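You operate a simulated robot arm through the tools that you are given. There is no shell and no other tool.

The job below is to be done with a simulated robot arm. You get a single attempt, and the scene is never put back.

Task
Clamp the white top injector from the long yellow rack and turn the bar dial to 1200.
Fine: it goes into the steel holder; the letter dial goes to its letter and colour.

It is judged by the outcome, as a careful person would: the job done as asked, and still so three seconds after it is handed in. It fails if anything else is knocked over, pushed out of place, dropped, spilled or broken.

Robot
A 7-joint arm with a fingered hand, fixed in place. Base frame: the origin is at the foot of the arm, x ahead of it, y to its left, z up. Lengths are in m, angles in rad, forces in N, time in s.
With the tool pointing down near the work surface it reaches from about 0.1 to 0.64 m from the base axis. Its first joint turns from -1.204 to 3.002 rad. Payload 3.2 kg.
Tool frame: the origin (TCP) lies between the finger pads and is the grasp point; the fingertips stand 0.026 m ahead of it; z points along the fingers, y is the line along which they close. The gripper opens to 0.088 m. The gripper's body begins 0.03 m behind the TCP. The gripper is a hand of 5 fingers: y runs from the thumb to the fingers, the wrist lies at [-0.016, -0.108, -0.172] in the tool frame.
Orientation is that of the tool frame in the base frame, as [roll, pitch, yaw] about the fixed x, y, z axes, in that order (R = Rz(yaw) Ry(pitch) Rx(roll)). With the fingers straight down and the wrist toward the robot, the tool's x, y and z point along [0, 1, 0], [1, 0, 0] and [0, 0, -1] of the base frame.

Tools
- The arm moves only by the tool arm_command. Its argument "moves" is a list of rows, each a list of 6 numbers: the shift along the tool's x, y, z in units of 40 mm (1.0 is 40 mm), then the turn, a rotation vector about the tool's x, y, z in units of 8 degrees (1.0 is 8 degrees). In form: [[tx, ty, tz, ax, ay, az], ...]. A call has 1 to 20 rows; each row shifts and turns the commanded pose from where the row before left it, along the tool's axes as they then stand. A call with a number of a shift or a turn outside -1 to 1 is refused whole. Rows are played at 5 a second. More than 0.05 m and 0.15 rad between two rows, and nothing of the call is played. Where a pose cannot be reached the arm comes as near as it can. A force on the tool above 40 N (or 10 N above the force at the start of the call, whichever is more), or a blocked arm, ends the call early, and 0.2 s more pass. In this call time passes only in rows, and 0.2 s behind the last. The reply holds the time, the measured pose of the TCP, the force on the tool along the base axes, the opening and the grip force, in the units named above and with some noise, with the torque about the TCP (base axes, N m) and any sound that the robot's microphone picked up.
- Cameras (640 x 400 px; columns grow to the right, rows downward): "scene" is fixed at [0.399, 0.5002, 1.7069]; the picture's right is [-0.94, -0.34, 0.00], its down [-0.26, 0.71, -0.65] and it looks along [0.22, -0.61, -0.76] (base axes); focal length 316 px, centre (320, 200). "wrist" rides on the gripper at [0.067, -0.097, -0.117] in the tool frame; the picture's right is [-0.71, 0.33, -0.62], its down [-0.65, -0.65, 0.39] and it looks along [-0.28, 0.68, 0.68] (tool axes); focal length 234 px, centre (320, 200). There is no depth. A picture from a camera that has moved, and an enlarged one, comes with that camera's place and axes in the base frame and with its lens.
- snapshot(camera): a new picture of that camera. The clock stands still meanwhile.
- slide_trunk(by): slides the trunk up (or, below 0, down) by that many m; the arm rides with it, the base frame stays. It gives what a move gives, with no picture.
- move_fingers(index, middle, ring, little, thumb_bend, thumb_turn): sets how far each is bent, from 0 (flat) to 1 (curled in); at 0.3 the hand is open as for a grip, at 0.7 the pads meet at the TCP. One left out holds its place. A second passes; each finger stops where it meets its share of the squeeze, and holds until it gets a number again. It is the only way to open and close the hand. It gives what a move gives, with no picture; readings hold the bend of each and the force on index, middle, ring, little, thumb and palm. thumb_turn goes from beside the hand (0) to across from the fingers (1), as for a grip.
- enlarge(camera, box): a new picture of the part [left, top, right, bottom] of that camera's present view, enlarged. The clock stands still meanwhile.
- finish_job(): hands the job in; it is judged then, once.

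Places have to be worked out from the pictures, the camera data and where the tool is seen. Open the gripper and draw the arm clear of the work before you hand the job in, unless the task says otherwise.

The tools are called after "Call:" by a JSON object that holds its "api" and its "payload". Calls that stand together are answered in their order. arm_command: Moves the arm, as the interface text tells. Its arguments: {"type":"object","properties":{"moves":{"type":"array","items":{"type":"array","items":{"type":"number"}}}},"required":["moves"]} The other tools are called the same way: slide_trunk (by) slides the trunk up or down; move_fingers (index, middle, ring, little, thumb_bend, thumb_turn) moves the fingers one by one; snapshot (camera) takes a picture; enlarge (camera, box) takes an enlarged picture of a part of a camera's view; finish_job () hands the job in.

At the start:

```text
t: 0.0
tool_pos: [0.409, -0.3584, 1.2628]
tcp_rot: [-3.141, 0.0, 1.568]
wrist_force: [-0.6, 0.0, -0.4]
wrist_torque: [0.01, -0.02, 0.01]
width: 0.0878
gripper_force: 0.1
shape: jaw
bend: [0.3, 0.3, 0.3, 0.3, 0.3, 0.97]
finger forces: [0.0, 0.0, 0.0, 0.0, 0.0, 0.0]
trunk travel left (down, up): [-0.775, 0.065]
```

scene: 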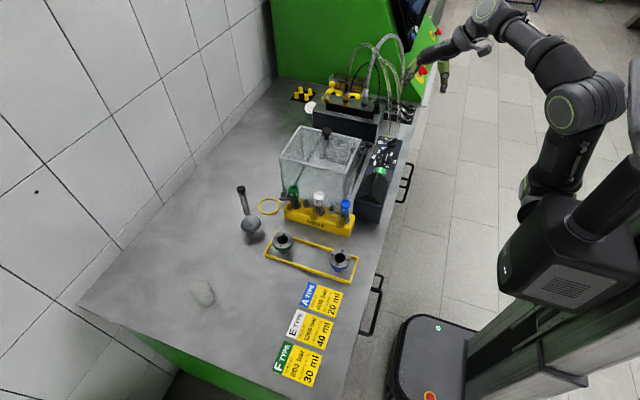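
wrist: 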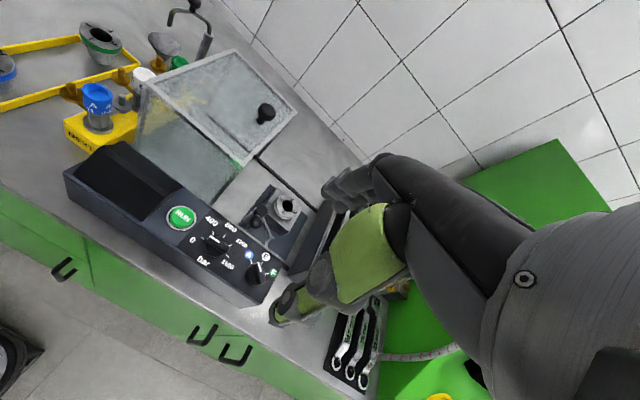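

The scene shows a bench with a yellow injector rack (green, white, blue tops), a glass box, and a control panel with dials. I will enlarge the views to read the details.

Call:
{"api": "enlarge", "payload": {"camera": "scene", "box": [260, 110, 420, 240]}}

Call:
{"api": "enlarge", "payload": {"camera": "scene", "box": [220, 180, 380, 300]}}

Call:
{"api": "enlarge", "payload": {"camera": "scene", "box": [260, 270, 360, 400]}}

Call:
{"api": "enlarge", "payload": {"camera": "wrist", "box": [140, 160, 340, 300]}}

Call:
{"api": "enlarge", "payload": {"camera": "wrist", "box": [40, 0, 300, 160]}}

```text
3.08 times, centred on (340, 175) of scene
camera zoom: at [0.399, 0.5002, 1.7069], right [-0.94, -0.34, 0.0], down [-0.26, 0.71, -0.65], along [0.22, -0.61, -0.76], focal length 973 px, centre (258, 277)
```

zoom: 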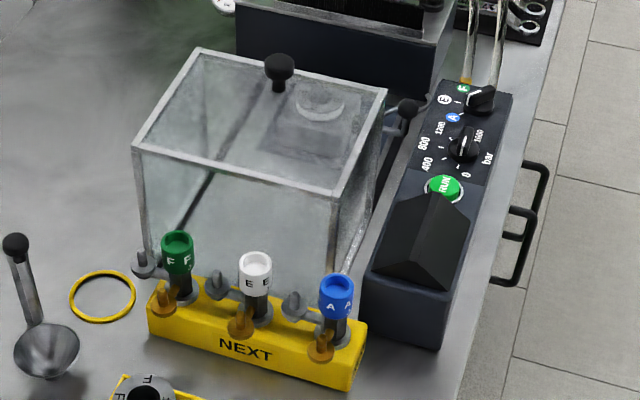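

```text
3.33 times, centred on (300, 240) of scene
camera zoom: at [0.399, 0.5002, 1.7069], right [-0.94, -0.34, 0.0], down [-0.26, 0.71, -0.65], along [0.22, -0.61, -0.76], focal length 1054 px, centre (387, 67)
```

zoom: 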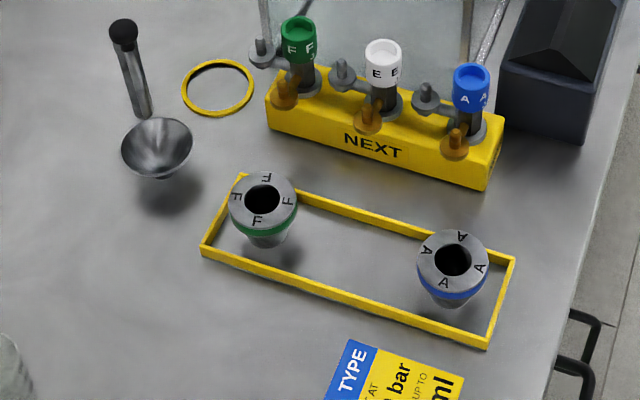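

```text
3.08 times, centred on (310, 335) of scene
camera zoom: at [0.399, 0.5002, 1.7069], right [-0.94, -0.34, 0.0], down [-0.26, 0.71, -0.65], along [0.22, -0.61, -0.76], focal length 973 px, centre (351, -215)
```

zoom: 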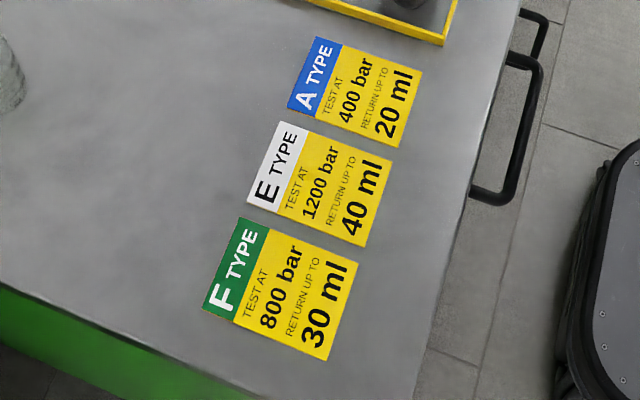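

```text
2.86 times, centred on (240, 230) of wrist
camera zoom: at [0.312, -0.2903, 1.381], right [0.33, -0.71, 0.62], down [-0.65, -0.65, -0.39], along [0.68, -0.28, -0.68], focal length 669 px, centre (549, 114)
```

zoom: 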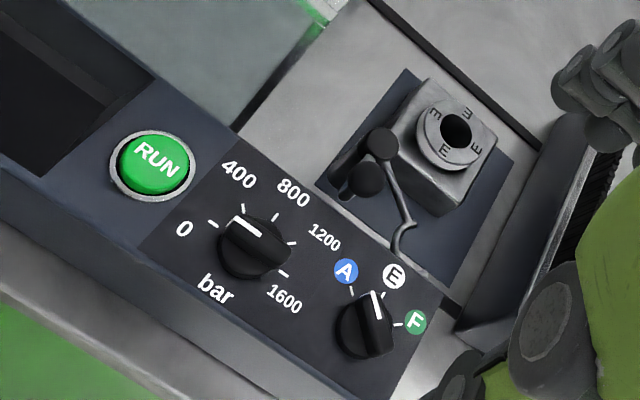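

```text
2.46 times, centred on (170, 80) of wrist
camera zoom: at [0.312, -0.2903, 1.381], right [0.33, -0.71, 0.62], down [-0.65, -0.65, -0.39], along [0.68, -0.28, -0.68], focal length 576 px, centre (689, 495)
```

zoom: 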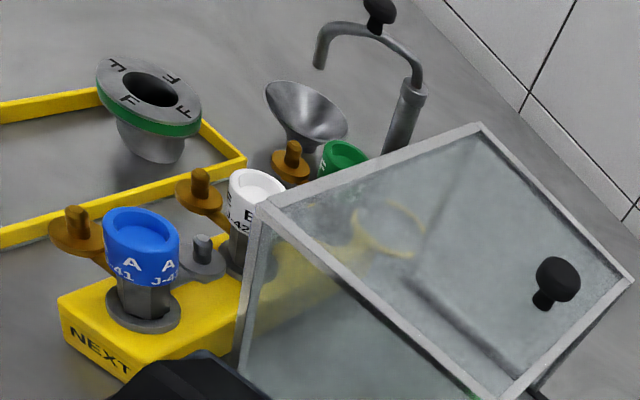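

The white injector's top works out at about (0.606, -0.064, 1.027). The holder's E ring is near (0.64, -0.395, 0.96), the bar dial near (0.457, -0.32, 1.0) and the letter dial near (0.46, -0.40, 1.0). I will zoom in tighter on the dials, the holder and the injectors before moving.

Call:
{"api": "enlarge", "payload": {"camera": "wrist", "box": [235, 170, 315, 220]}}

Call:
{"api": "enlarge", "payload": {"camera": "wrist", "box": [190, 210, 290, 300]}}

Call:
{"api": "enlarge", "payload": {"camera": "scene", "box": [320, 110, 400, 170]}}

Call:
{"api": "enlarge", "payload": {"camera": "scene", "box": [280, 180, 360, 240]}}

Call:
{"api": "enlarge", "payload": {"camera": "scene", "box": [300, 20, 460, 130]}}

```text
8.00 times, centred on (275, 195) of wrist
camera zoom: at [0.312, -0.2903, 1.381], right [0.33, -0.71, 0.62], down [-0.65, -0.65, -0.39], along [0.68, -0.28, -0.68], focal length 1873 px, centre (680, 240)
```

zoom: 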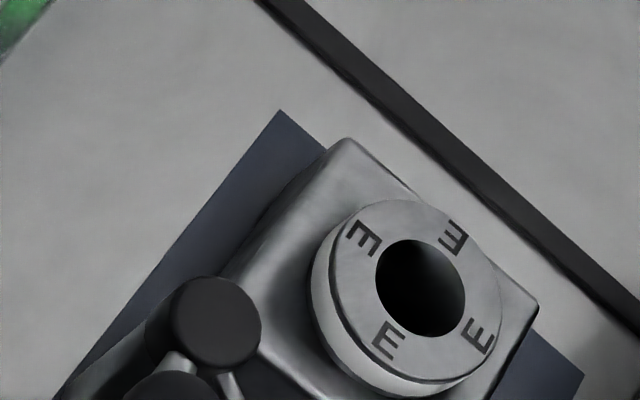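

```text
4.44 times, centred on (240, 255) of wrist
camera zoom: at [0.312, -0.2903, 1.381], right [0.33, -0.71, 0.62], down [-0.65, -0.65, -0.39], along [0.68, -0.28, -0.68], focal length 1041 px, centre (676, -44)
```

zoom: 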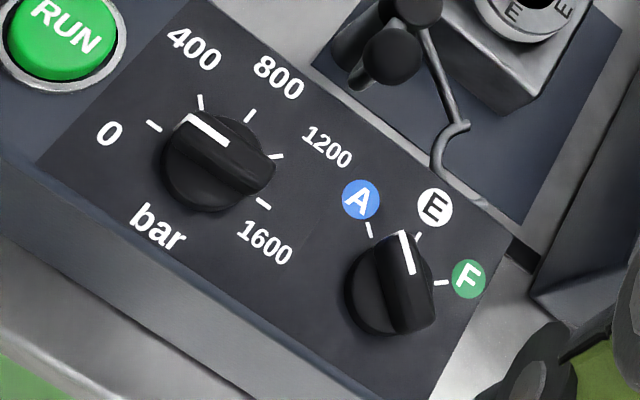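

```text
6.67 times, centred on (360, 140) of scene
camera zoom: at [0.399, 0.5002, 1.7069], right [-0.94, -0.34, 0.0], down [-0.26, 0.71, -0.65], along [0.22, -0.61, -0.76], focal length 2108 px, centre (53, 600)
```

zoom: 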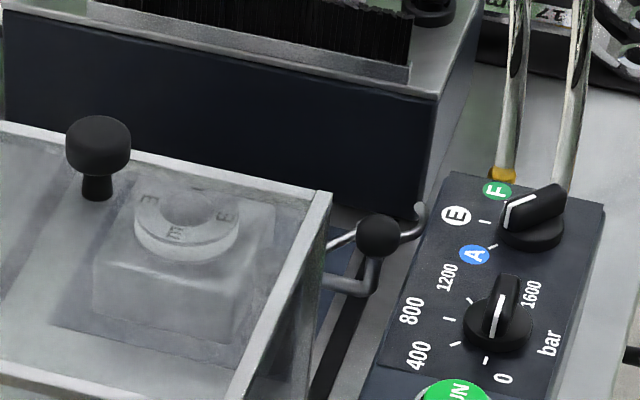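

```text
6.67 times, centred on (320, 210) of scene
camera zoom: at [0.399, 0.5002, 1.7069], right [-0.94, -0.34, 0.0], down [-0.26, 0.71, -0.65], along [0.22, -0.61, -0.76], focal length 2108 px, centre (320, 133)
```

zoom: 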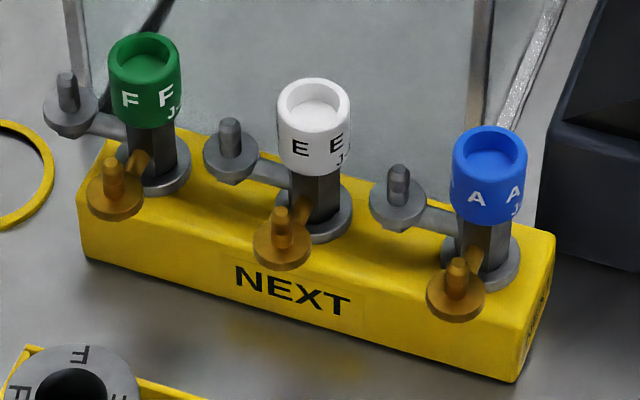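

```text
3.64 times, centred on (380, 75) of scene
camera zoom: at [0.399, 0.5002, 1.7069], right [-0.94, -0.34, 0.0], down [-0.26, 0.71, -0.65], along [0.22, -0.61, -0.76], focal length 1150 px, centre (102, 654)
```

zoom: 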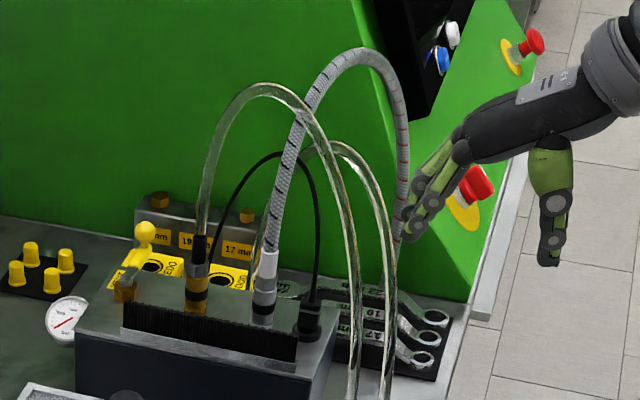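

The E ring is already in the steel holder, the bar dial points at 0 and the letter dial at A. From above, each dial has to turn clockwise: the bar dial by about 135° and the letter dial by about 55°. I bring the wrist camera closer to see how the holder's clamp works, staying about 0.1 m above the panel.

Call:
{"api": "arm_command", "payload": {"moves": [[0.175, 0.35, 0.7, 0, 0, 0], [0.175, 0.35, 0.7, 0, 0, 0], [0.175, 0.35, 0.7, 0, 0, 0], [0.175, 0.35, 0.7, 0, 0, 0]]}}

Call:
{"api": "snapshot", "payload": {"camera": "wrist"}}

Call:
{"api": "snapshot", "payload": {"camera": "scene"}}

```text
t: 1.0
tool_pos: [0.4649, -0.331, 1.1489]
tcp_rot: [-3.14, 0.0, 1.57]
wrist_force: [-0.2, -0.9, 0.1]
wrist_torque: [0.03, 0.01, -0.02]
width: 0.0879
gripper_force: 0.0
shape: jaw
bend: [0.3, 0.3, 0.3, 0.3, 0.3, 0.97]
finger forces: [0.1, 0.0, 0.1, 0.0, 0.0, 0.1]
trunk travel left (down, up): [-0.775, 0.065]
```

```text
taken
camera wrist: at [0.3688, -0.2636, 1.2675], right [0.33, -0.71, 0.62], down [-0.65, -0.65, -0.39], along [0.68, -0.28, -0.68], focal length 234 px, centre (320, 200)
```

wrist: 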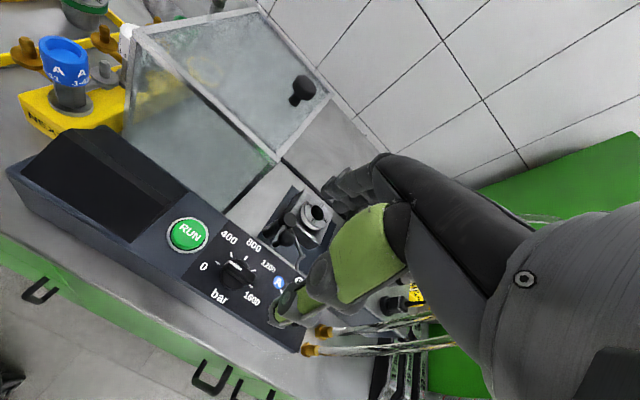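

```text
taken
```

scene: 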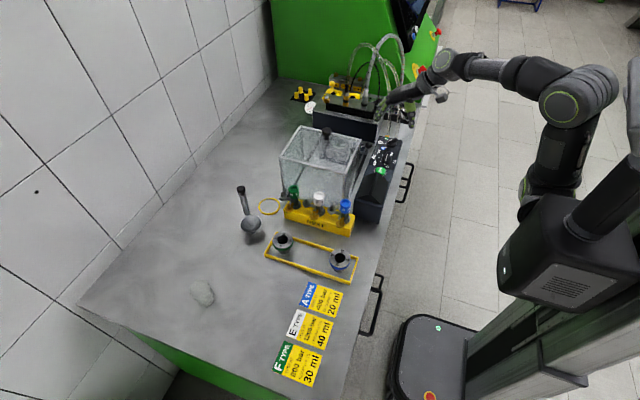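

The arm moved precisely. I enlarge the holder and lever from here.

Call:
{"api": "enlarge", "payload": {"camera": "wrist", "box": [255, 170, 345, 260]}}

Call:
{"api": "enlarge", "payload": {"camera": "wrist", "box": [260, 120, 460, 360]}}

Call:
{"api": "enlarge", "payload": {"camera": "scene", "box": [330, 60, 450, 150]}}

```text
4.44 times, centred on (300, 215) of wrist
camera zoom: at [0.3688, -0.2636, 1.2675], right [0.33, -0.71, 0.62], down [-0.65, -0.65, -0.39], along [0.68, -0.28, -0.68], focal length 1041 px, centre (409, 133)
```

zoom: 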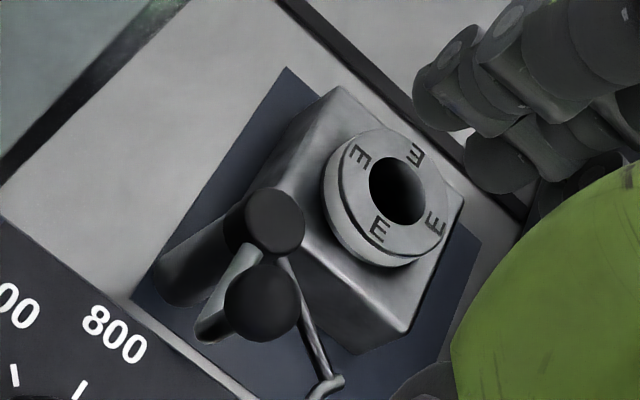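

```text
1.67 times, centred on (360, 240) of wrist
camera zoom: at [0.3688, -0.2636, 1.2675], right [0.33, -0.71, 0.62], down [-0.65, -0.65, -0.39], along [0.68, -0.28, -0.68], focal length 390 px, centre (253, 133)
```

zoom: 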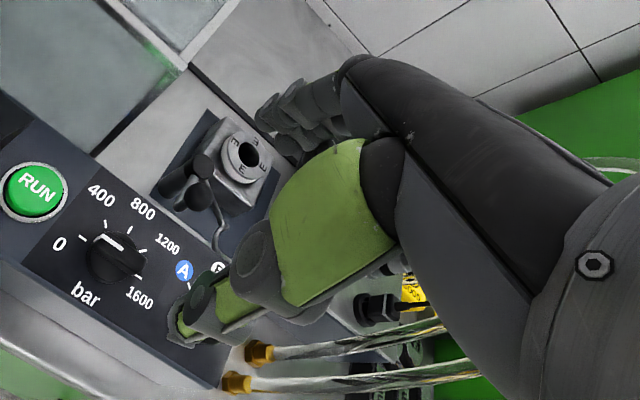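

```text
4.44 times, centred on (390, 105) of scene
camera zoom: at [0.399, 0.5002, 1.7069], right [-0.94, -0.34, 0.0], down [-0.26, 0.71, -0.65], along [0.22, -0.61, -0.76], focal length 1405 px, centre (9, 622)
```

zoom: 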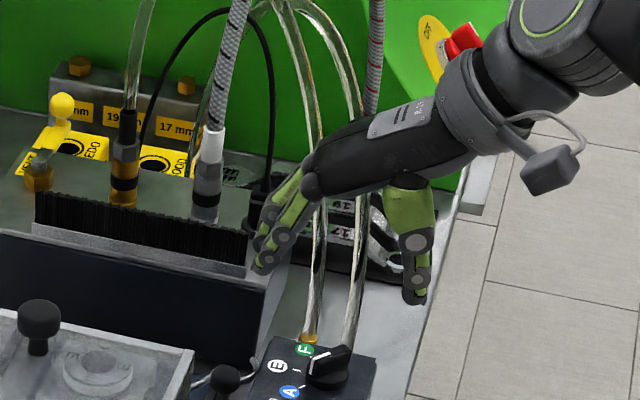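

The holder block carries two black-tipped parts: a cylinder on the block and a ball on an arm. I tilt the hand back about 30° above the panel so the wrist camera looks almost straight down on the lever.

Call:
{"api": "arm_command", "payload": {"moves": [[0, 0.6, 0.4, 0, 0, 0], [0, 0.6, 0.4, 0, 0, 0], [0, 0, 0, 0.94, 0, 0], [0, 0, 0, 0.94, 0, 0], [0, 0, 0, 0.94, 0, 0], [0, 0, 0, 0.94, 0, 0]]}}

Call:
{"api": "snapshot", "payload": {"camera": "wrist"}}

Call:
{"api": "snapshot", "payload": {"camera": "scene"}}

```text
t: 2.4
tool_pos: [0.5132, -0.3312, 1.1188]
tcp_rot: [-2.613, 0.0, 1.57]
wrist_force: [0.3, -0.9, 0.4]
wrist_torque: [0.02, 0.01, -0.01]
width: 0.0876
gripper_force: 0.0
shape: jaw
bend: [0.3, 0.3, 0.3, 0.3, 0.3, 0.97]
finger forces: [0.1, 0.0, 0.0, 0.0, 0.1, 0.0]
trunk travel left (down, up): [-0.775, 0.065]
```

```text
taken
camera wrist: at [0.4894, -0.2624, 1.2694], right [0.6, -0.71, 0.37], down [-0.76, -0.65, -0.01], along [0.25, -0.28, -0.93], focal length 234 px, centre (320, 200)
```

wrist: 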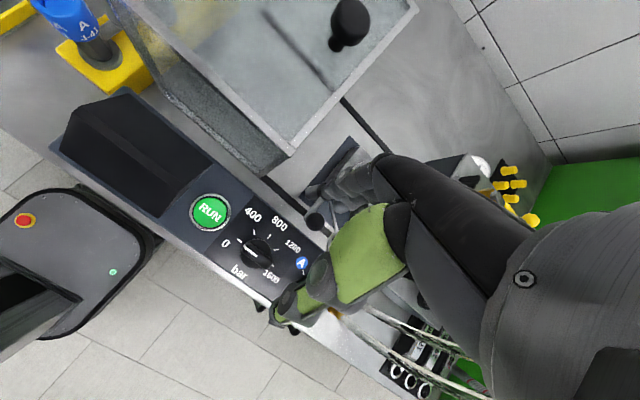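

```text
taken
```

scene: 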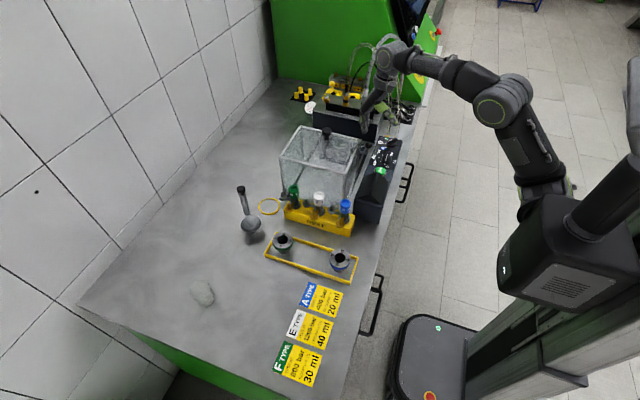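

Here the hand itself hides the holder. I straighten the hand, back off and rise, then yaw it 90° so the wrist lies toward +y and the holder falls on the clear left side of the wrist picture.

Call:
{"api": "arm_command", "payload": {"moves": [[0, 0, -0.5, -0.94, 0, 0], [0, 0, -0.5, -0.94, 0, 0], [0, 0, 0, -0.94, 0, 0], [0, 0, 0, -0.94, 0, 0], [0, -0.8, -0.2, 0, 0, 0], [0, -0.8, -0.2, 0, 0, 0], [0, 0, 0, 0, 0, 1], [0, 0, 0, 0, 0, 1], [0, 0, 0, 0, 0, 1], [0, 0, 0, 0, 0, 1], [0, 0, 0, 0, 0, 1], [0, 0, 0, 0, 0, 1]]}}

Call:
{"api": "snapshot", "payload": {"camera": "wrist"}}

Call:
{"api": "snapshot", "payload": {"camera": "scene"}}

```text
t: 5.0
tool_pos: [0.4678, -0.3312, 1.1708]
tcp_rot: [3.142, 0.002, 0.731]
wrist_force: [0.6, 0.2, 0.4]
wrist_torque: [0.0, 0.0, -0.03]
width: 0.0877
gripper_force: 0.1
shape: jaw
bend: [0.3, 0.3, 0.3, 0.3, 0.3, 0.97]
finger forces: [0.0, 0.1, 0.1, 0.1, 0.0, 0.0]
trunk travel left (down, up): [-0.775, 0.065]
```

```text
taken
camera wrist: at [0.4523, -0.2122, 1.2884], right [-0.31, -0.72, 0.62], down [-0.92, 0.05, -0.39], along [0.25, -0.69, -0.68], focal length 234 px, centre (320, 200)
```

wrist: 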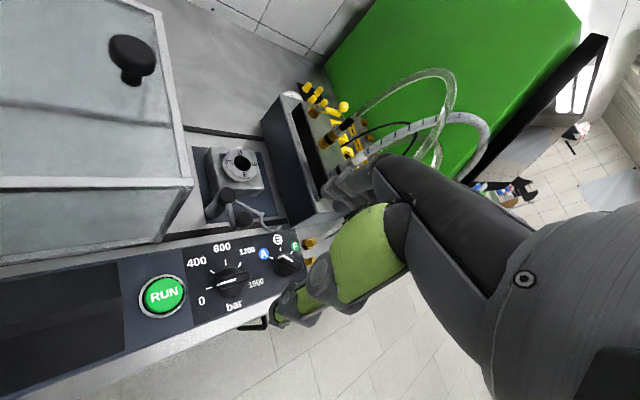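

```text
taken
```

scene: 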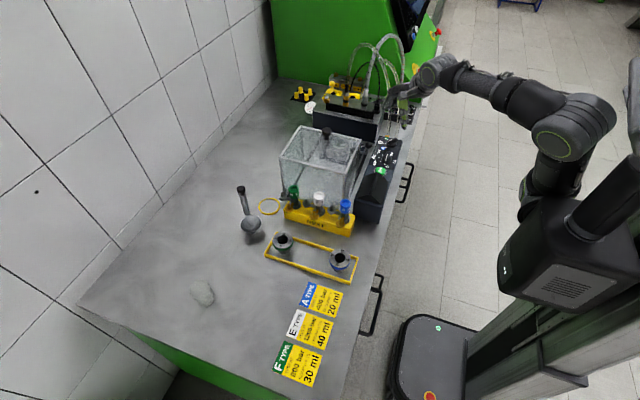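

Now the holder is in clear view. I enlarge it and the dials.

Call:
{"api": "enlarge", "payload": {"camera": "wrist", "box": [190, 130, 300, 240]}}

Call:
{"api": "enlarge", "payload": {"camera": "wrist", "box": [180, 220, 320, 310]}}

```text
3.64 times, centred on (245, 185) of wrist
camera zoom: at [0.4523, -0.2122, 1.2884], right [-0.31, -0.72, 0.62], down [-0.92, 0.05, -0.39], along [0.25, -0.69, -0.68], focal length 852 px, centre (593, 254)
```

zoom: 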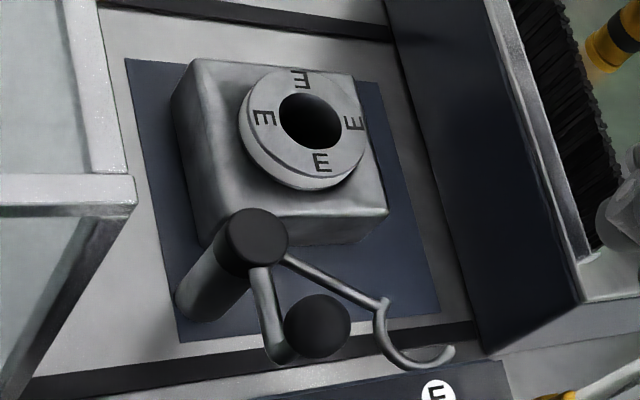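

```text
4.44 times, centred on (250, 265) of wrist
camera zoom: at [0.4523, -0.2122, 1.2884], right [-0.31, -0.72, 0.62], down [-0.92, 0.05, -0.39], along [0.25, -0.69, -0.68], focal length 1041 px, centre (631, -89)
```

zoom: 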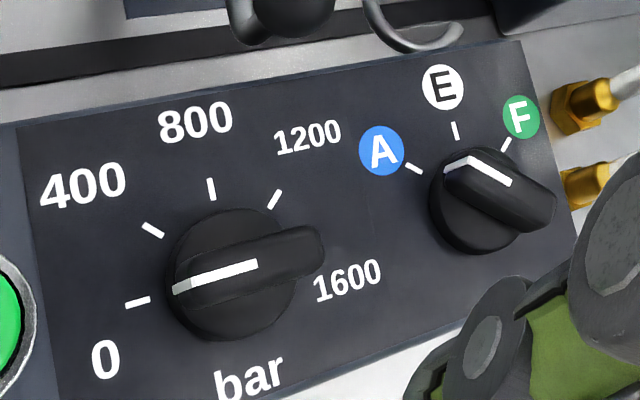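

The clamp is now clear. A capped post stands at about (0.590, -0.354) and carries a U-fork and a ball-ended handle, with the ball at about (0.538, -0.354, 1.0). Turning it about 90° counter-clockwise from above swings the fork over the ring, which I place at (0.656, -0.401, 0.95). Before picking anything up I test reach and clearance above the ring at height 1.17.

Call:
{"api": "arm_command", "payload": {"moves": [[0, 0, 0, 0, 0, -0.84], [0, 0, 0, 0, 0, -0.84], [0, 0, 0, 0, 0, -0.84], [0, 0, 0, 0, 0, -0.84], [0.04, 0.98, 0, 0, 0, 0], [0.04, 0.98, 0, 0, 0, 0], [0.04, 0.98, 0, 0, 0, 0], [0.04, 0.98, 0, 0, 0, 0], [0.04, 0.98, 0, 0, 0, 0]]}}

Call:
{"api": "snapshot", "payload": {"camera": "wrist"}}

Call:
{"api": "snapshot", "payload": {"camera": "scene"}}

Call:
{"api": "enlarge", "payload": {"camera": "scene", "box": [280, 30, 460, 170]}}

```text
t: 7.0
tool_pos: [0.6508, -0.3968, 1.1661]
tcp_rot: [-3.132, -0.003, 1.198]
wrist_force: [1.1, -0.7, -0.5]
wrist_torque: [0.05, 0.01, 0.03]
width: 0.088
gripper_force: 0.0
shape: jaw
bend: [0.3, 0.3, 0.3, 0.3, 0.3, 0.97]
finger forces: [0.0, 0.1, 0.1, 0.2, 0.0, 0.0]
out of reach, approached as far as the arm can: row 9
trunk travel left (down, up): [-0.775, 0.065]
```

```text
taken
camera wrist: at [0.5848, -0.2988, 1.2847], right [0.06, -0.78, 0.62], down [-0.85, -0.36, -0.38], along [0.53, -0.5, -0.68], focal length 234 px, centre (320, 200)
```

wrist: 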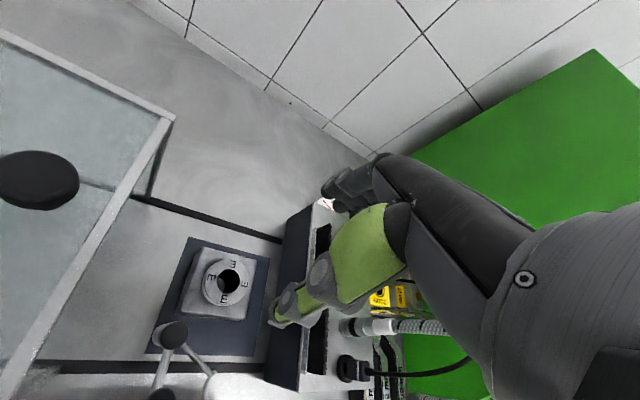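

```text
taken
```

scene: 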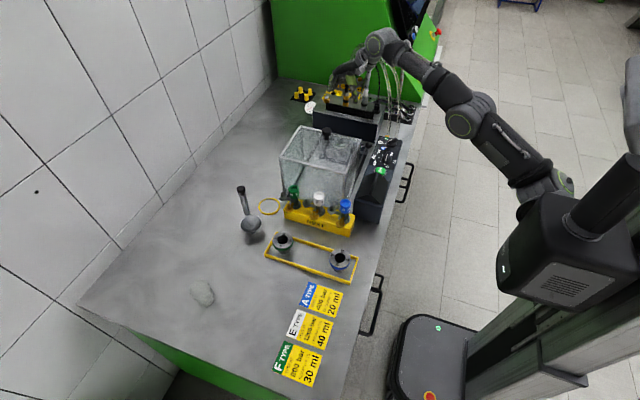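

```text
2.86 times, centred on (370, 100) of scene
camera zoom: at [0.399, 0.5002, 1.7069], right [-0.94, -0.34, 0.0], down [-0.26, 0.71, -0.65], along [0.22, -0.61, -0.76], focal length 903 px, centre (177, 486)
```

zoom: 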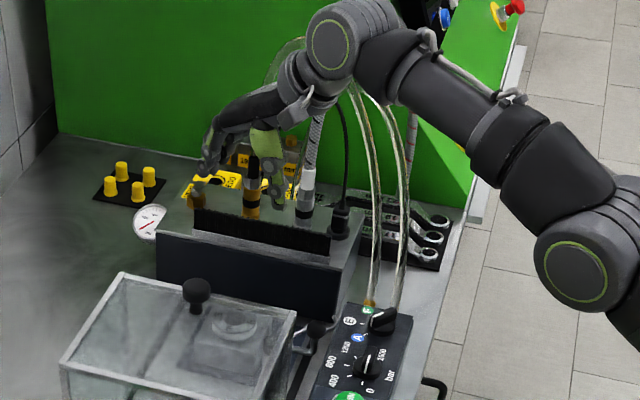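

The ring spot is just at the limit of reach at this height. I test whether reach improves lower down by descending 60 mm, which keeps the fingertips above 1.07 m and well clear of the holder.

Call:
{"api": "arm_command", "payload": {"moves": [[0, 0, 0.5, 0, 0, 0], [0, 0, 0.5, 0, 0, 0], [0, 0.1, 0.5, 0, 0, 0], [0, 0.1, 0, 0, 0, 0]]}}

Call:
{"api": "enlarge", "payload": {"camera": "scene", "box": [280, 30, 460, 170]}}

Call:
{"api": "snapshot", "payload": {"camera": "wrist"}}

```text
t: 8.0
tool_pos: [0.6537, -0.3967, 1.1107]
tcp_rot: [3.141, -0.001, 1.202]
wrist_force: [0.3, 0.2, -0.1]
wrist_torque: [0.02, 0.0, 0.0]
width: 0.088
gripper_force: 0.0
shape: jaw
bend: [0.3, 0.3, 0.3, 0.3, 0.3, 0.97]
finger forces: [0.0, 0.1, 0.1, 0.1, 0.0, 0.0]
trunk travel left (down, up): [-0.775, 0.065]
```

```text
2.86 times, centred on (370, 100) of scene
camera zoom: at [0.399, 0.5002, 1.7069], right [-0.94, -0.34, 0.0], down [-0.26, 0.71, -0.65], along [0.22, -0.61, -0.76], focal length 903 px, centre (177, 486)
```

zoom: 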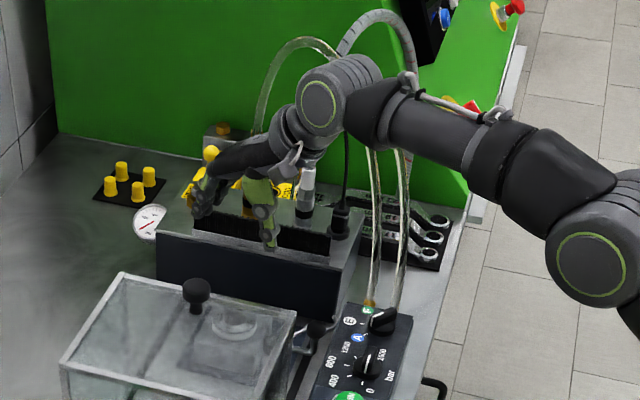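

```text
taken
camera wrist: at [0.5889, -0.2976, 1.228], right [0.05, -0.78, 0.62], down [-0.84, -0.37, -0.39], along [0.53, -0.51, -0.68], focal length 234 px, centre (320, 200)
```

wrist: 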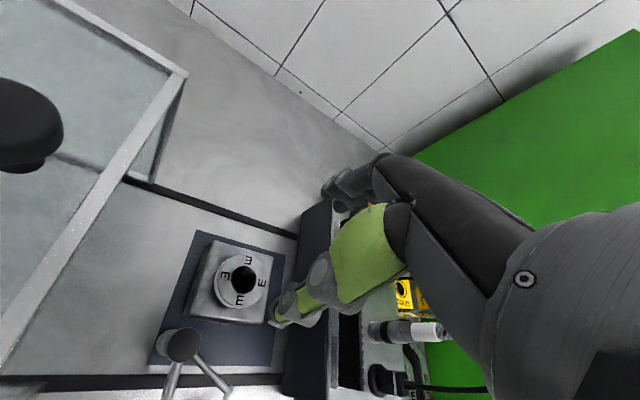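

Reach is better lower down, so the holder can be worked. I zoom on the ring from here to refine its position.

Call:
{"api": "enlarge", "payload": {"camera": "wrist", "box": [140, 220, 300, 400]}}

```text
2.22 times, centred on (220, 310) of wrist
camera zoom: at [0.5889, -0.2976, 1.228], right [0.05, -0.78, 0.62], down [-0.84, -0.37, -0.39], along [0.53, -0.51, -0.68], focal length 520 px, centre (542, -44)
```

zoom: 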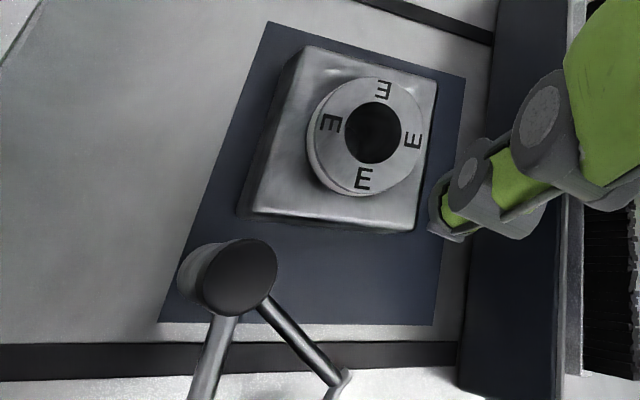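

Refined: the ring top centre is near (0.652, -0.401, 0.951) and its hole is about 30 mm wide. Now I rise and move back toward the rack for a close look at the white injector.

Call:
{"api": "arm_command", "payload": {"moves": [[0, -0.3, -0.8, 0, 0, 0], [0, -0.3, -0.8, 0, 0, 0], [0, -0.3, -0.8, 0, 0, 0], [0.596, -0.6, 0, 0, 0, 0], [0.596, -0.6, 0, 0, 0, 0], [0.596, -0.6, 0, 0, 0, 0], [0.596, -0.6, 0, 0, 0, 0], [0.596, -0.6, 0, 0, 0, 0], [0.596, -0.6, 0, 0, 0, 0], [0.596, -0.6, 0, 0, 0, 0], [0, 0, 0, 0, 0, -0.88], [0, 0, 0, 0, 0, -0.88], [0, 0, 0, 0, 0, -0.88]]}}

Call:
{"api": "snapshot", "payload": {"camera": "wrist"}}

Call:
{"api": "snapshot", "payload": {"camera": "scene"}}

```text
t: 10.8
tool_pos: [0.5374, -0.1702, 1.2052]
tcp_rot: [-3.141, 0.0, 1.571]
wrist_force: [0.0, -0.2, -0.7]
wrist_torque: [0.0, -0.02, 0.0]
width: 0.0878
gripper_force: 0.1
shape: jaw
bend: [0.3, 0.3, 0.3, 0.3, 0.3, 0.97]
finger forces: [0.0, 0.1, 0.1, 0.1, 0.0, 0.1]
out of reach, approached as far as the arm can: row 10
trunk travel left (down, up): [-0.775, 0.065]
```

```text
taken
camera wrist: at [0.4397, -0.103, 1.3235], right [0.33, -0.71, 0.62], down [-0.65, -0.65, -0.39], along [0.68, -0.28, -0.68], focal length 234 px, centre (320, 200)
```

wrist: 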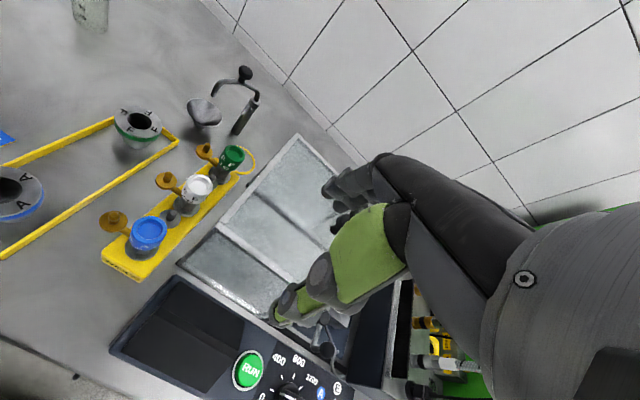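

```text
taken
```

scene: 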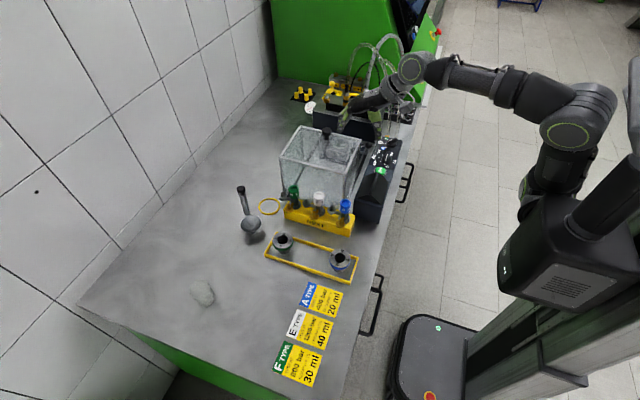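

The injectors are in view. I enlarge the rack from here.

Call:
{"api": "enlarge", "payload": {"camera": "wrist", "box": [90, 130, 270, 290]}}

Call:
{"api": "enlarge", "payload": {"camera": "wrist", "box": [145, 150, 225, 230]}}

Call:
{"api": "enlarge", "payload": {"camera": "scene", "box": [285, 20, 445, 140]}}

```text
2.50 times, centred on (180, 210) of wrist
camera zoom: at [0.4397, -0.103, 1.3235], right [0.33, -0.71, 0.62], down [-0.65, -0.65, -0.39], along [0.68, -0.28, -0.68], focal length 585 px, centre (670, 175)
```

zoom: 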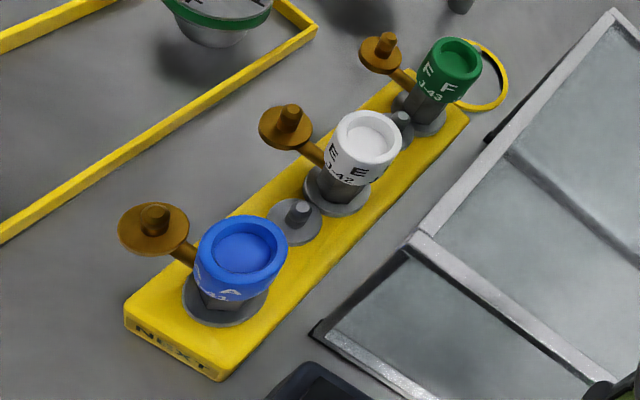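

```text
5.00 times, centred on (185, 190) of wrist
camera zoom: at [0.4397, -0.103, 1.3235], right [0.33, -0.71, 0.62], down [-0.65, -0.65, -0.39], along [0.68, -0.28, -0.68], focal length 1171 px, centre (995, 250)
```

zoom: 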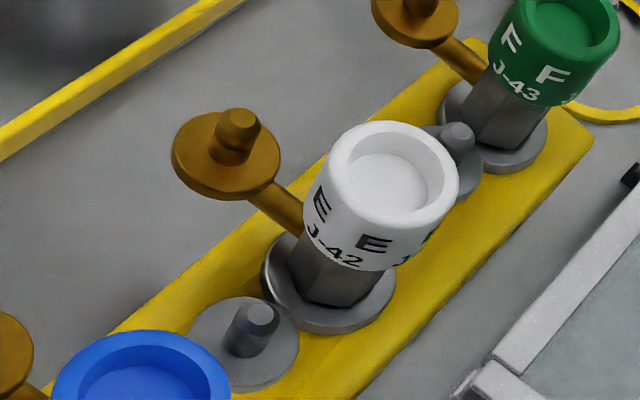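

```text
3.33 times, centred on (365, 80) of scene
camera zoom: at [0.399, 0.5002, 1.7069], right [-0.94, -0.34, 0.0], down [-0.26, 0.71, -0.65], along [0.22, -0.61, -0.76], focal length 1054 px, centre (170, 600)
```

zoom: 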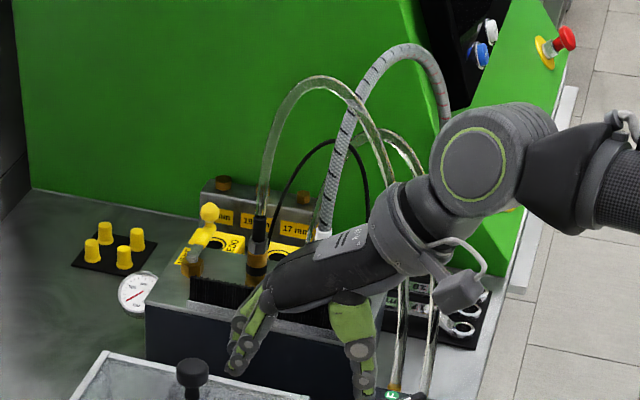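

From two views, the white cap's top centre is (0.606, -0.065, 1.027) and it is about 33 mm across. The flange sits at about 0.957, the brown port points +y and the grey port points +x, with both stub tops near 0.995. The glass box face is only about 42 mm from the injector axis, so I need to know the finger layout. I bend only the index finger in free air and look.

Call:
{"api": "move_fingers", "payload": {"index": 0.65}}

Call:
{"api": "enlarge", "payload": {"camera": "wrist", "box": [250, 130, 450, 340]}}

Call:
{"api": "enlarge", "payload": {"camera": "scene", "box": [325, 80, 405, 140]}}

```text
t: 11.8
tool_pos: [0.5357, -0.1699, 1.2051]
tcp_rot: [-3.141, 0.0, 1.569]
wrist_force: [0.3, 1.0, 0.3]
wrist_torque: [-0.01, -0.01, 0.03]
width: 0.0519
gripper_force: 0.1
shape: fingers
bend: [0.65, 0.3, 0.3, 0.3, 0.3, 0.97]
finger forces: [0.0, 0.0, 0.1, 0.0, 0.0, 0.1]
trunk travel left (down, up): [-0.775, 0.065]
```

```text
1.90 times, centred on (350, 235) of wrist
camera zoom: at [0.4397, -0.1018, 1.3237], right [0.33, -0.71, 0.62], down [-0.65, -0.65, -0.39], along [0.68, -0.28, -0.68], focal length 446 px, centre (263, 133)
```

zoom: 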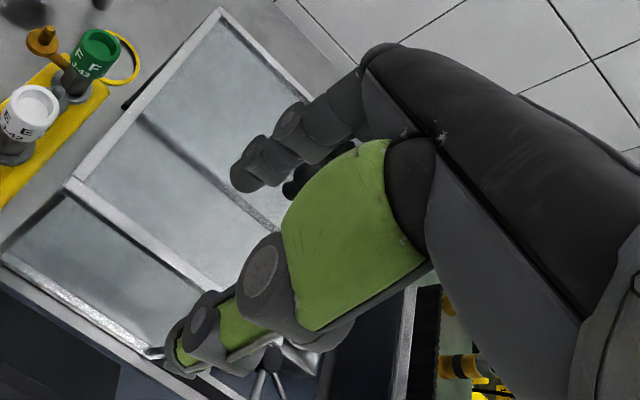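

```text
6.67 times, centred on (365, 110) of scene
camera zoom: at [0.399, 0.5002, 1.7069], right [-0.94, -0.34, 0.0], down [-0.26, 0.71, -0.65], along [0.22, -0.61, -0.76], focal length 2108 px, centre (20, 800)
```

zoom: 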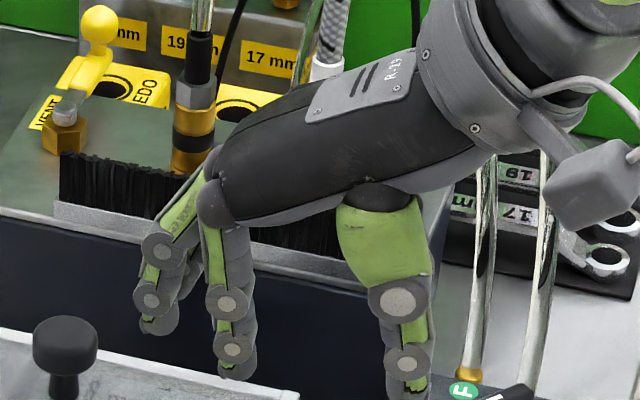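

The index finger lies on the +x side of the tool and the TCP sits between index and middle, so ring and little reach about 60 mm toward -x. With the hand upright they would hit the glass box. I reopen the index and test in free air whether a hand tilted about 40° (little finger up, palm on the +y side) can be reached over the rack.

Call:
{"api": "move_fingers", "payload": {"index": 0.3}}

Call:
{"api": "arm_command", "payload": {"moves": [[0.875, 0.45, 0, 0, 0, 0], [0.875, 0.45, 0, 0, 0, 0], [0.875, 0.45, 0, 0, 0, 0], [0, 0, 0, 0, -1, 0], [0, 0, 0, 0, -1, 0], [0, 0, 0, 0, -1, 0], [0, 0, 0, 0, -1, 0], [0, 0, 0, 0, -1, 0]]}}

Call:
{"api": "snapshot", "payload": {"camera": "scene"}}

Call:
{"api": "snapshot", "payload": {"camera": "wrist"}}

```text
t: 12.8
tool_pos: [0.536, -0.1699, 1.2058]
tcp_rot: [3.141, 0.001, 1.568]
wrist_force: [0.0, -0.3, 0.2]
wrist_torque: [-0.01, 0.02, 0.01]
width: 0.0874
gripper_force: 0.1
shape: fingers
bend: [0.3, 0.3, 0.3, 0.3, 0.3, 0.97]
finger forces: [0.0, 0.1, 0.1, 0.0, 0.0, 0.0]
trunk travel left (down, up): [-0.775, 0.065]
```

```text
t: 14.6
tool_pos: [0.594, -0.0816, 1.21]
tcp_rot: [3.139, 0.661, 1.538]
wrist_force: [0.8, -0.1, 0.1]
wrist_torque: [0.01, 0.01, 0.0]
width: 0.0878
gripper_force: 0.0
shape: fingers
bend: [0.3, 0.3, 0.3, 0.3, 0.3, 0.97]
finger forces: [0.1, 0.0, 0.1, 0.0, 0.0, 0.0]
trunk travel left (down, up): [-0.775, 0.065]
```

```text
taken
```

scene: 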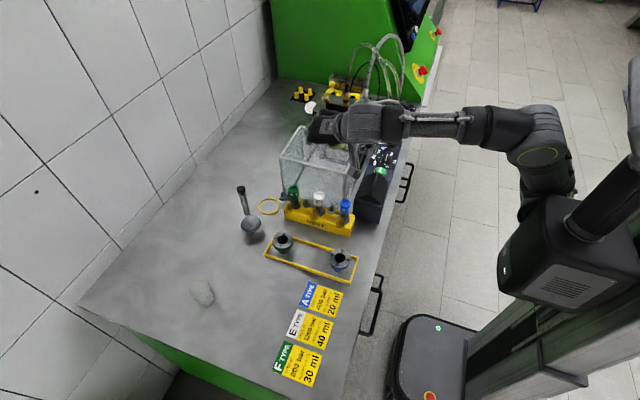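

```text
taken
camera wrist: at [0.5009, 0.0471, 1.2618], right [0.32, -0.19, 0.93], down [-0.68, -0.73, 0.09], along [0.66, -0.66, -0.36], focal length 234 px, centre (320, 200)
```

wrist: 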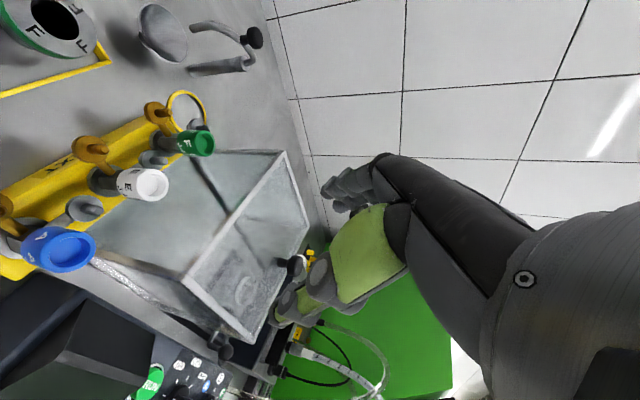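

The tilted pose is nearly reached with no contact. I check whether it settles on the commanded point.

Call:
{"api": "arm_command", "payload": {"moves": [[0, 0, 0, 0, 0, 0], [0, 0, 0, 0, 0, 0]]}}

Call:
{"api": "enlarge", "payload": {"camera": "scene", "box": [270, 80, 430, 200]}}

```text
t: 15.2
tool_pos: [0.5933, -0.0789, 1.2122]
tcp_rot: [3.137, 0.658, 1.545]
wrist_force: [0.1, -0.1, -0.7]
wrist_torque: [0.0, 0.0, 0.02]
width: 0.0877
gripper_force: 0.1
shape: fingers
bend: [0.3, 0.3, 0.3, 0.3, 0.3, 0.97]
finger forces: [0.1, 0.1, 0.0, 0.0, 0.0, 0.1]
trunk travel left (down, up): [-0.775, 0.065]
```

```text
3.33 times, centred on (350, 140) of scene
camera zoom: at [0.399, 0.5002, 1.7069], right [-0.94, -0.34, 0.0], down [-0.26, 0.71, -0.65], along [0.22, -0.61, -0.76], focal length 1054 px, centre (220, 400)
```

zoom: 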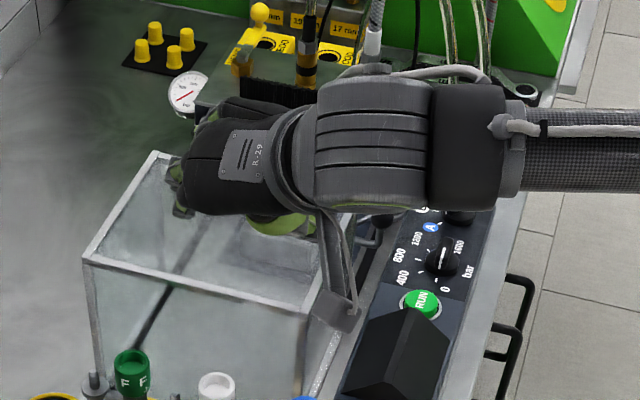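

It stops about 14 mm and 2° short, so this tilt is near a joint limit over the rack. I go back upright, where the scene camera sees the hand side-on, and curl ring and little to see how much room they take.

Call:
{"api": "arm_command", "payload": {"moves": [[0, 0, 0, 0, 1, 0], [0, 0, 0, 0, 1, 0], [0, 0, 0, 0, 1, 0], [0, 0, 0, 0, 1, 0], [0, 0, 0, 0, 1, 0], [-0.875, -0.45, 0, 0, 0, 0], [-0.875, -0.45, 0, 0, 0, 0]]}}

Call:
{"api": "move_fingers", "payload": {"ring": 1.0, "little": 1.0}}

Call:
{"api": "enlarge", "payload": {"camera": "scene", "box": [310, 90, 400, 155]}}

Call:
{"api": "enlarge", "payload": {"camera": "wrist", "box": [250, 130, 450, 340]}}

```text
t: 16.8
tool_pos: [0.5538, -0.1357, 1.205]
tcp_rot: [3.14, -0.002, 1.571]
wrist_force: [-0.1, -0.6, 0.0]
wrist_torque: [0.02, -0.05, -0.02]
width: 0.0875
gripper_force: 0.0
shape: fingers
bend: [0.3, 0.3, 0.3, 0.3, 0.3, 0.97]
finger forces: [0.0, 0.0, 0.0, 0.0, 0.1, 0.0]
trunk travel left (down, up): [-0.775, 0.065]
```

```text
t: 17.8
tool_pos: [0.5546, -0.1339, 1.2061]
tcp_rot: [3.141, -0.001, 1.568]
wrist_force: [-0.2, 0.2, -0.1]
wrist_torque: [0.03, 0.01, -0.01]
width: 0.088
gripper_force: 0.0
shape: fingers
bend: [0.3, 0.3, 1.0, 1.0, 0.3, 0.97]
finger forces: [0.0, 0.0, 0.1, 0.1, 0.0, 0.1]
trunk travel left (down, up): [-0.775, 0.065]
```

```text
6.15 times, centred on (355, 122) of scene
camera zoom: at [0.399, 0.5002, 1.7069], right [-0.94, -0.34, 0.0], down [-0.26, 0.71, -0.65], along [0.22, -0.61, -0.76], focal length 1946 px, centre (105, 677)
```

zoom: 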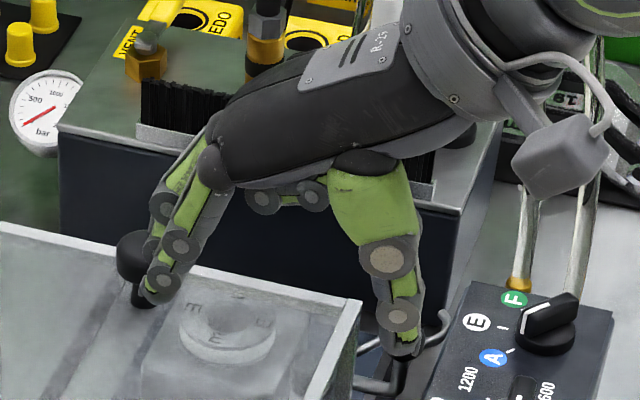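

```text
1.90 times, centred on (350, 235) of wrist
camera zoom: at [0.4579, -0.067, 1.3232], right [0.33, -0.71, 0.62], down [-0.65, -0.65, -0.39], along [0.68, -0.28, -0.68], focal length 446 px, centre (263, 133)
```

zoom: 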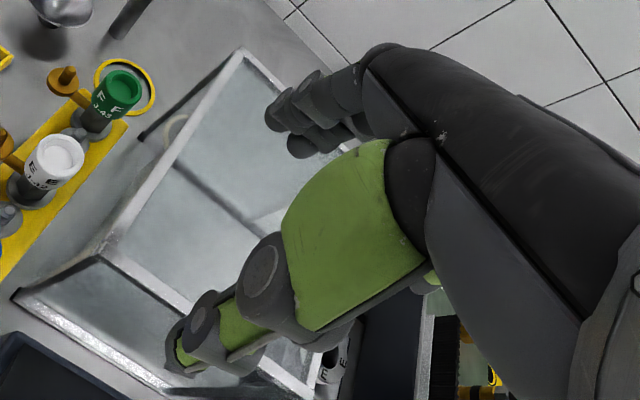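

Curled, ring and little still fill the space down to about TCP level. Bent to about 0.65 with the hand yawed to about 2.4 they should clear both the box and the green injector. First I check the placing pose, going above the holder with yaw about 0.5 so the hand and forearm stay clear of the manifold and hoses.

Call:
{"api": "move_fingers", "payload": {"ring": 0.65, "little": 0.65}}

Call:
{"api": "arm_command", "payload": {"moves": [[-0.843, 0.164, 0, 0, 0, 0], [-0.843, 0.164, 0, 0, 0, 0], [-0.843, 0.164, 0, 0, 0, 0], [-0.843, 0.164, 0, 0, 0, 0], [-0.843, 0.164, 0, 0, 0, 0], [-0.843, 0.164, 0, 0, 0, 0], [-0.843, 0.164, 0, 0, 0, 0], [0, 0, 0, 0, 0, 0.958], [0, 0, 0, 0, 0, 0.958], [0, 0, 0, 0, 0, 0.958], [0, 0, 0, 0, 0, 0.958], [0, 0, 0, 0, 0, 0.958], [0, 0, 0, 0, 0, 0.958], [0, 0, 0, 0, 0, 0.958], [0, 0, 0, 0, 0, 0.958]]}}

Call:
{"api": "snapshot", "payload": {"camera": "scene"}}

Call:
{"api": "snapshot", "payload": {"camera": "wrist"}}

```text
t: 18.8
tool_pos: [0.5545, -0.1353, 1.2051]
tcp_rot: [-3.14, -0.001, 1.569]
wrist_force: [0.2, -0.6, 0.3]
wrist_torque: [-0.01, -0.01, -0.01]
width: 0.0874
gripper_force: 0.1
shape: fingers
bend: [0.3, 0.3, 0.65, 0.65, 0.3, 0.97]
finger forces: [0.1, 0.1, 0.1, 0.0, 0.0, 0.0]
trunk travel left (down, up): [-0.775, 0.065]
```

```text
t: 22.0
tool_pos: [0.6023, -0.3703, 1.2051]
tcp_rot: [3.141, 0.001, 0.498]
wrist_force: [0.0, -0.4, 0.2]
wrist_torque: [-0.05, 0.03, 0.03]
width: 0.0878
gripper_force: 0.0
shape: fingers
bend: [0.3, 0.3, 0.65, 0.65, 0.3, 0.97]
finger forces: [0.1, 0.0, 0.0, 0.0, 0.1, 0.0]
trunk travel left (down, up): [-0.775, 0.065]
```

```text
taken
```

scene: 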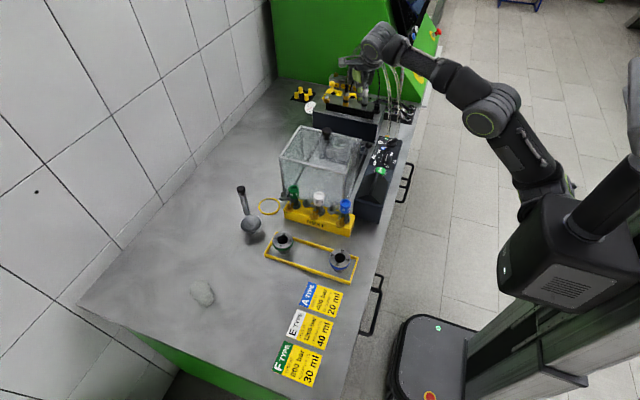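

```text
taken
camera wrist: at [0.614, -0.2518, 1.3237], right [-0.46, -0.63, 0.62], down [-0.88, 0.26, -0.39], along [0.08, -0.73, -0.68], focal length 234 px, centre (320, 200)
```

wrist: 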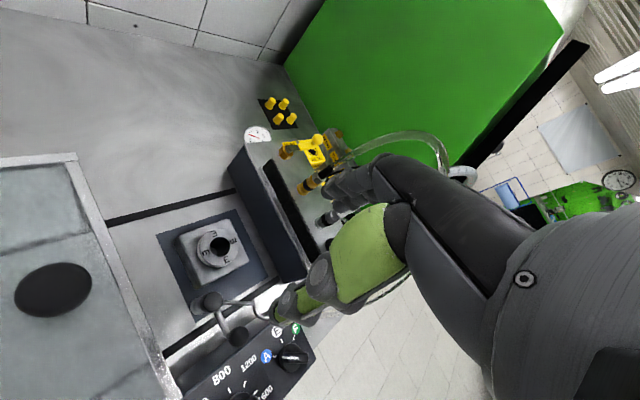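

Reachable and clear of the hoses. I go on above the ring and down to 1.115 to confirm reach, and look for clearance to the fork, the manifold and the hoses.

Call:
{"api": "arm_command", "payload": {"moves": [[0.243, 0.427, 0.75, 0, 0, 0], [0.243, 0.427, 0.75, 0, 0, 0], [0.243, 0.427, 0.75, 0, 0, 0]]}}

Call:
{"api": "snapshot", "payload": {"camera": "wrist"}}

Call:
{"api": "enlarge", "payload": {"camera": "scene", "box": [300, 40, 440, 145]}}

Call:
{"api": "enlarge", "payload": {"camera": "wrist", "box": [140, 200, 300, 330]}}

```text
t: 22.8
tool_pos: [0.6498, -0.4009, 1.1143]
tcp_rot: [-3.141, 0.0, 0.501]
wrist_force: [0.1, -0.2, -0.3]
wrist_torque: [0.03, 0.02, 0.03]
width: 0.0878
gripper_force: 0.1
shape: fingers
bend: [0.3, 0.3, 0.65, 0.65, 0.3, 0.97]
finger forces: [0.1, 0.1, 0.0, 0.1, 0.0, 0.0]
out of reach, approached as far as the arm can: row 3
trunk travel left (down, up): [-0.775, 0.065]
```

```text
taken
camera wrist: at [0.6622, -0.2832, 1.2324], right [-0.46, -0.63, 0.62], down [-0.88, 0.26, -0.39], along [0.08, -0.73, -0.68], focal length 234 px, centre (320, 200)
```

wrist: 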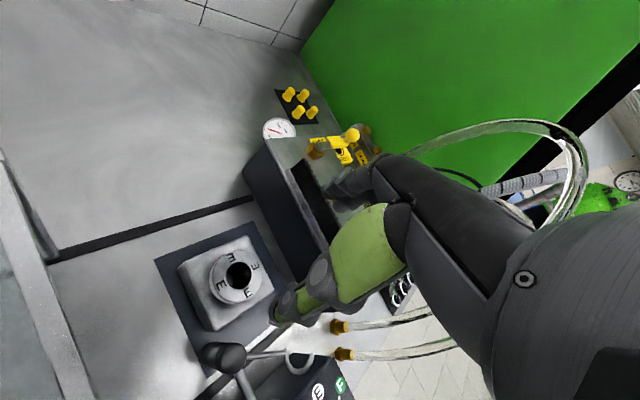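

```text
3.81 times, centred on (370, 92) of scene
camera zoom: at [0.399, 0.5002, 1.7069], right [-0.94, -0.34, 0.0], down [-0.26, 0.71, -0.65], along [0.22, -0.61, -0.76], focal length 1204 px, centre (130, 610)
```

zoom: 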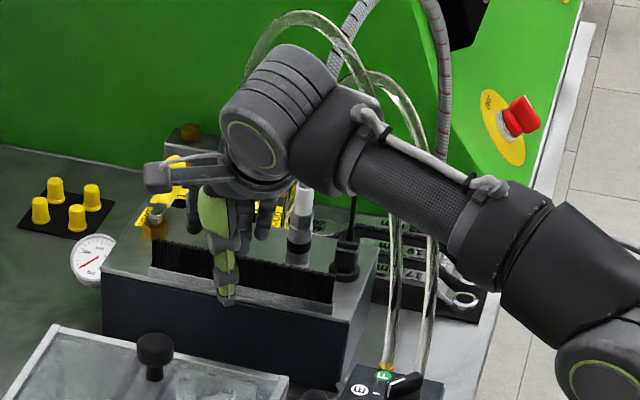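

```text
3.08 times, centred on (220, 265) of wrist
camera zoom: at [0.6622, -0.2832, 1.2324], right [-0.46, -0.63, 0.62], down [-0.88, 0.26, -0.39], along [0.08, -0.73, -0.68], focal length 720 px, centre (628, 0)
```

zoom: 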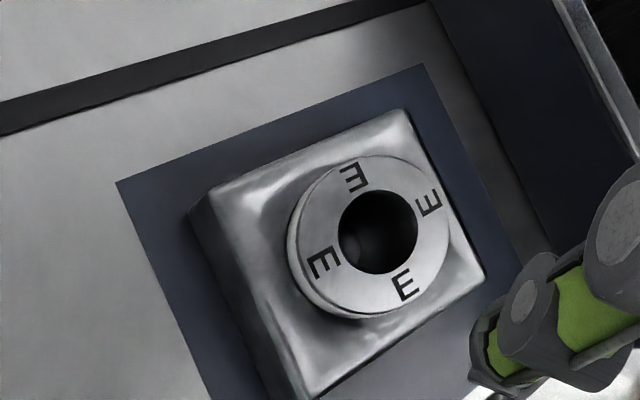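

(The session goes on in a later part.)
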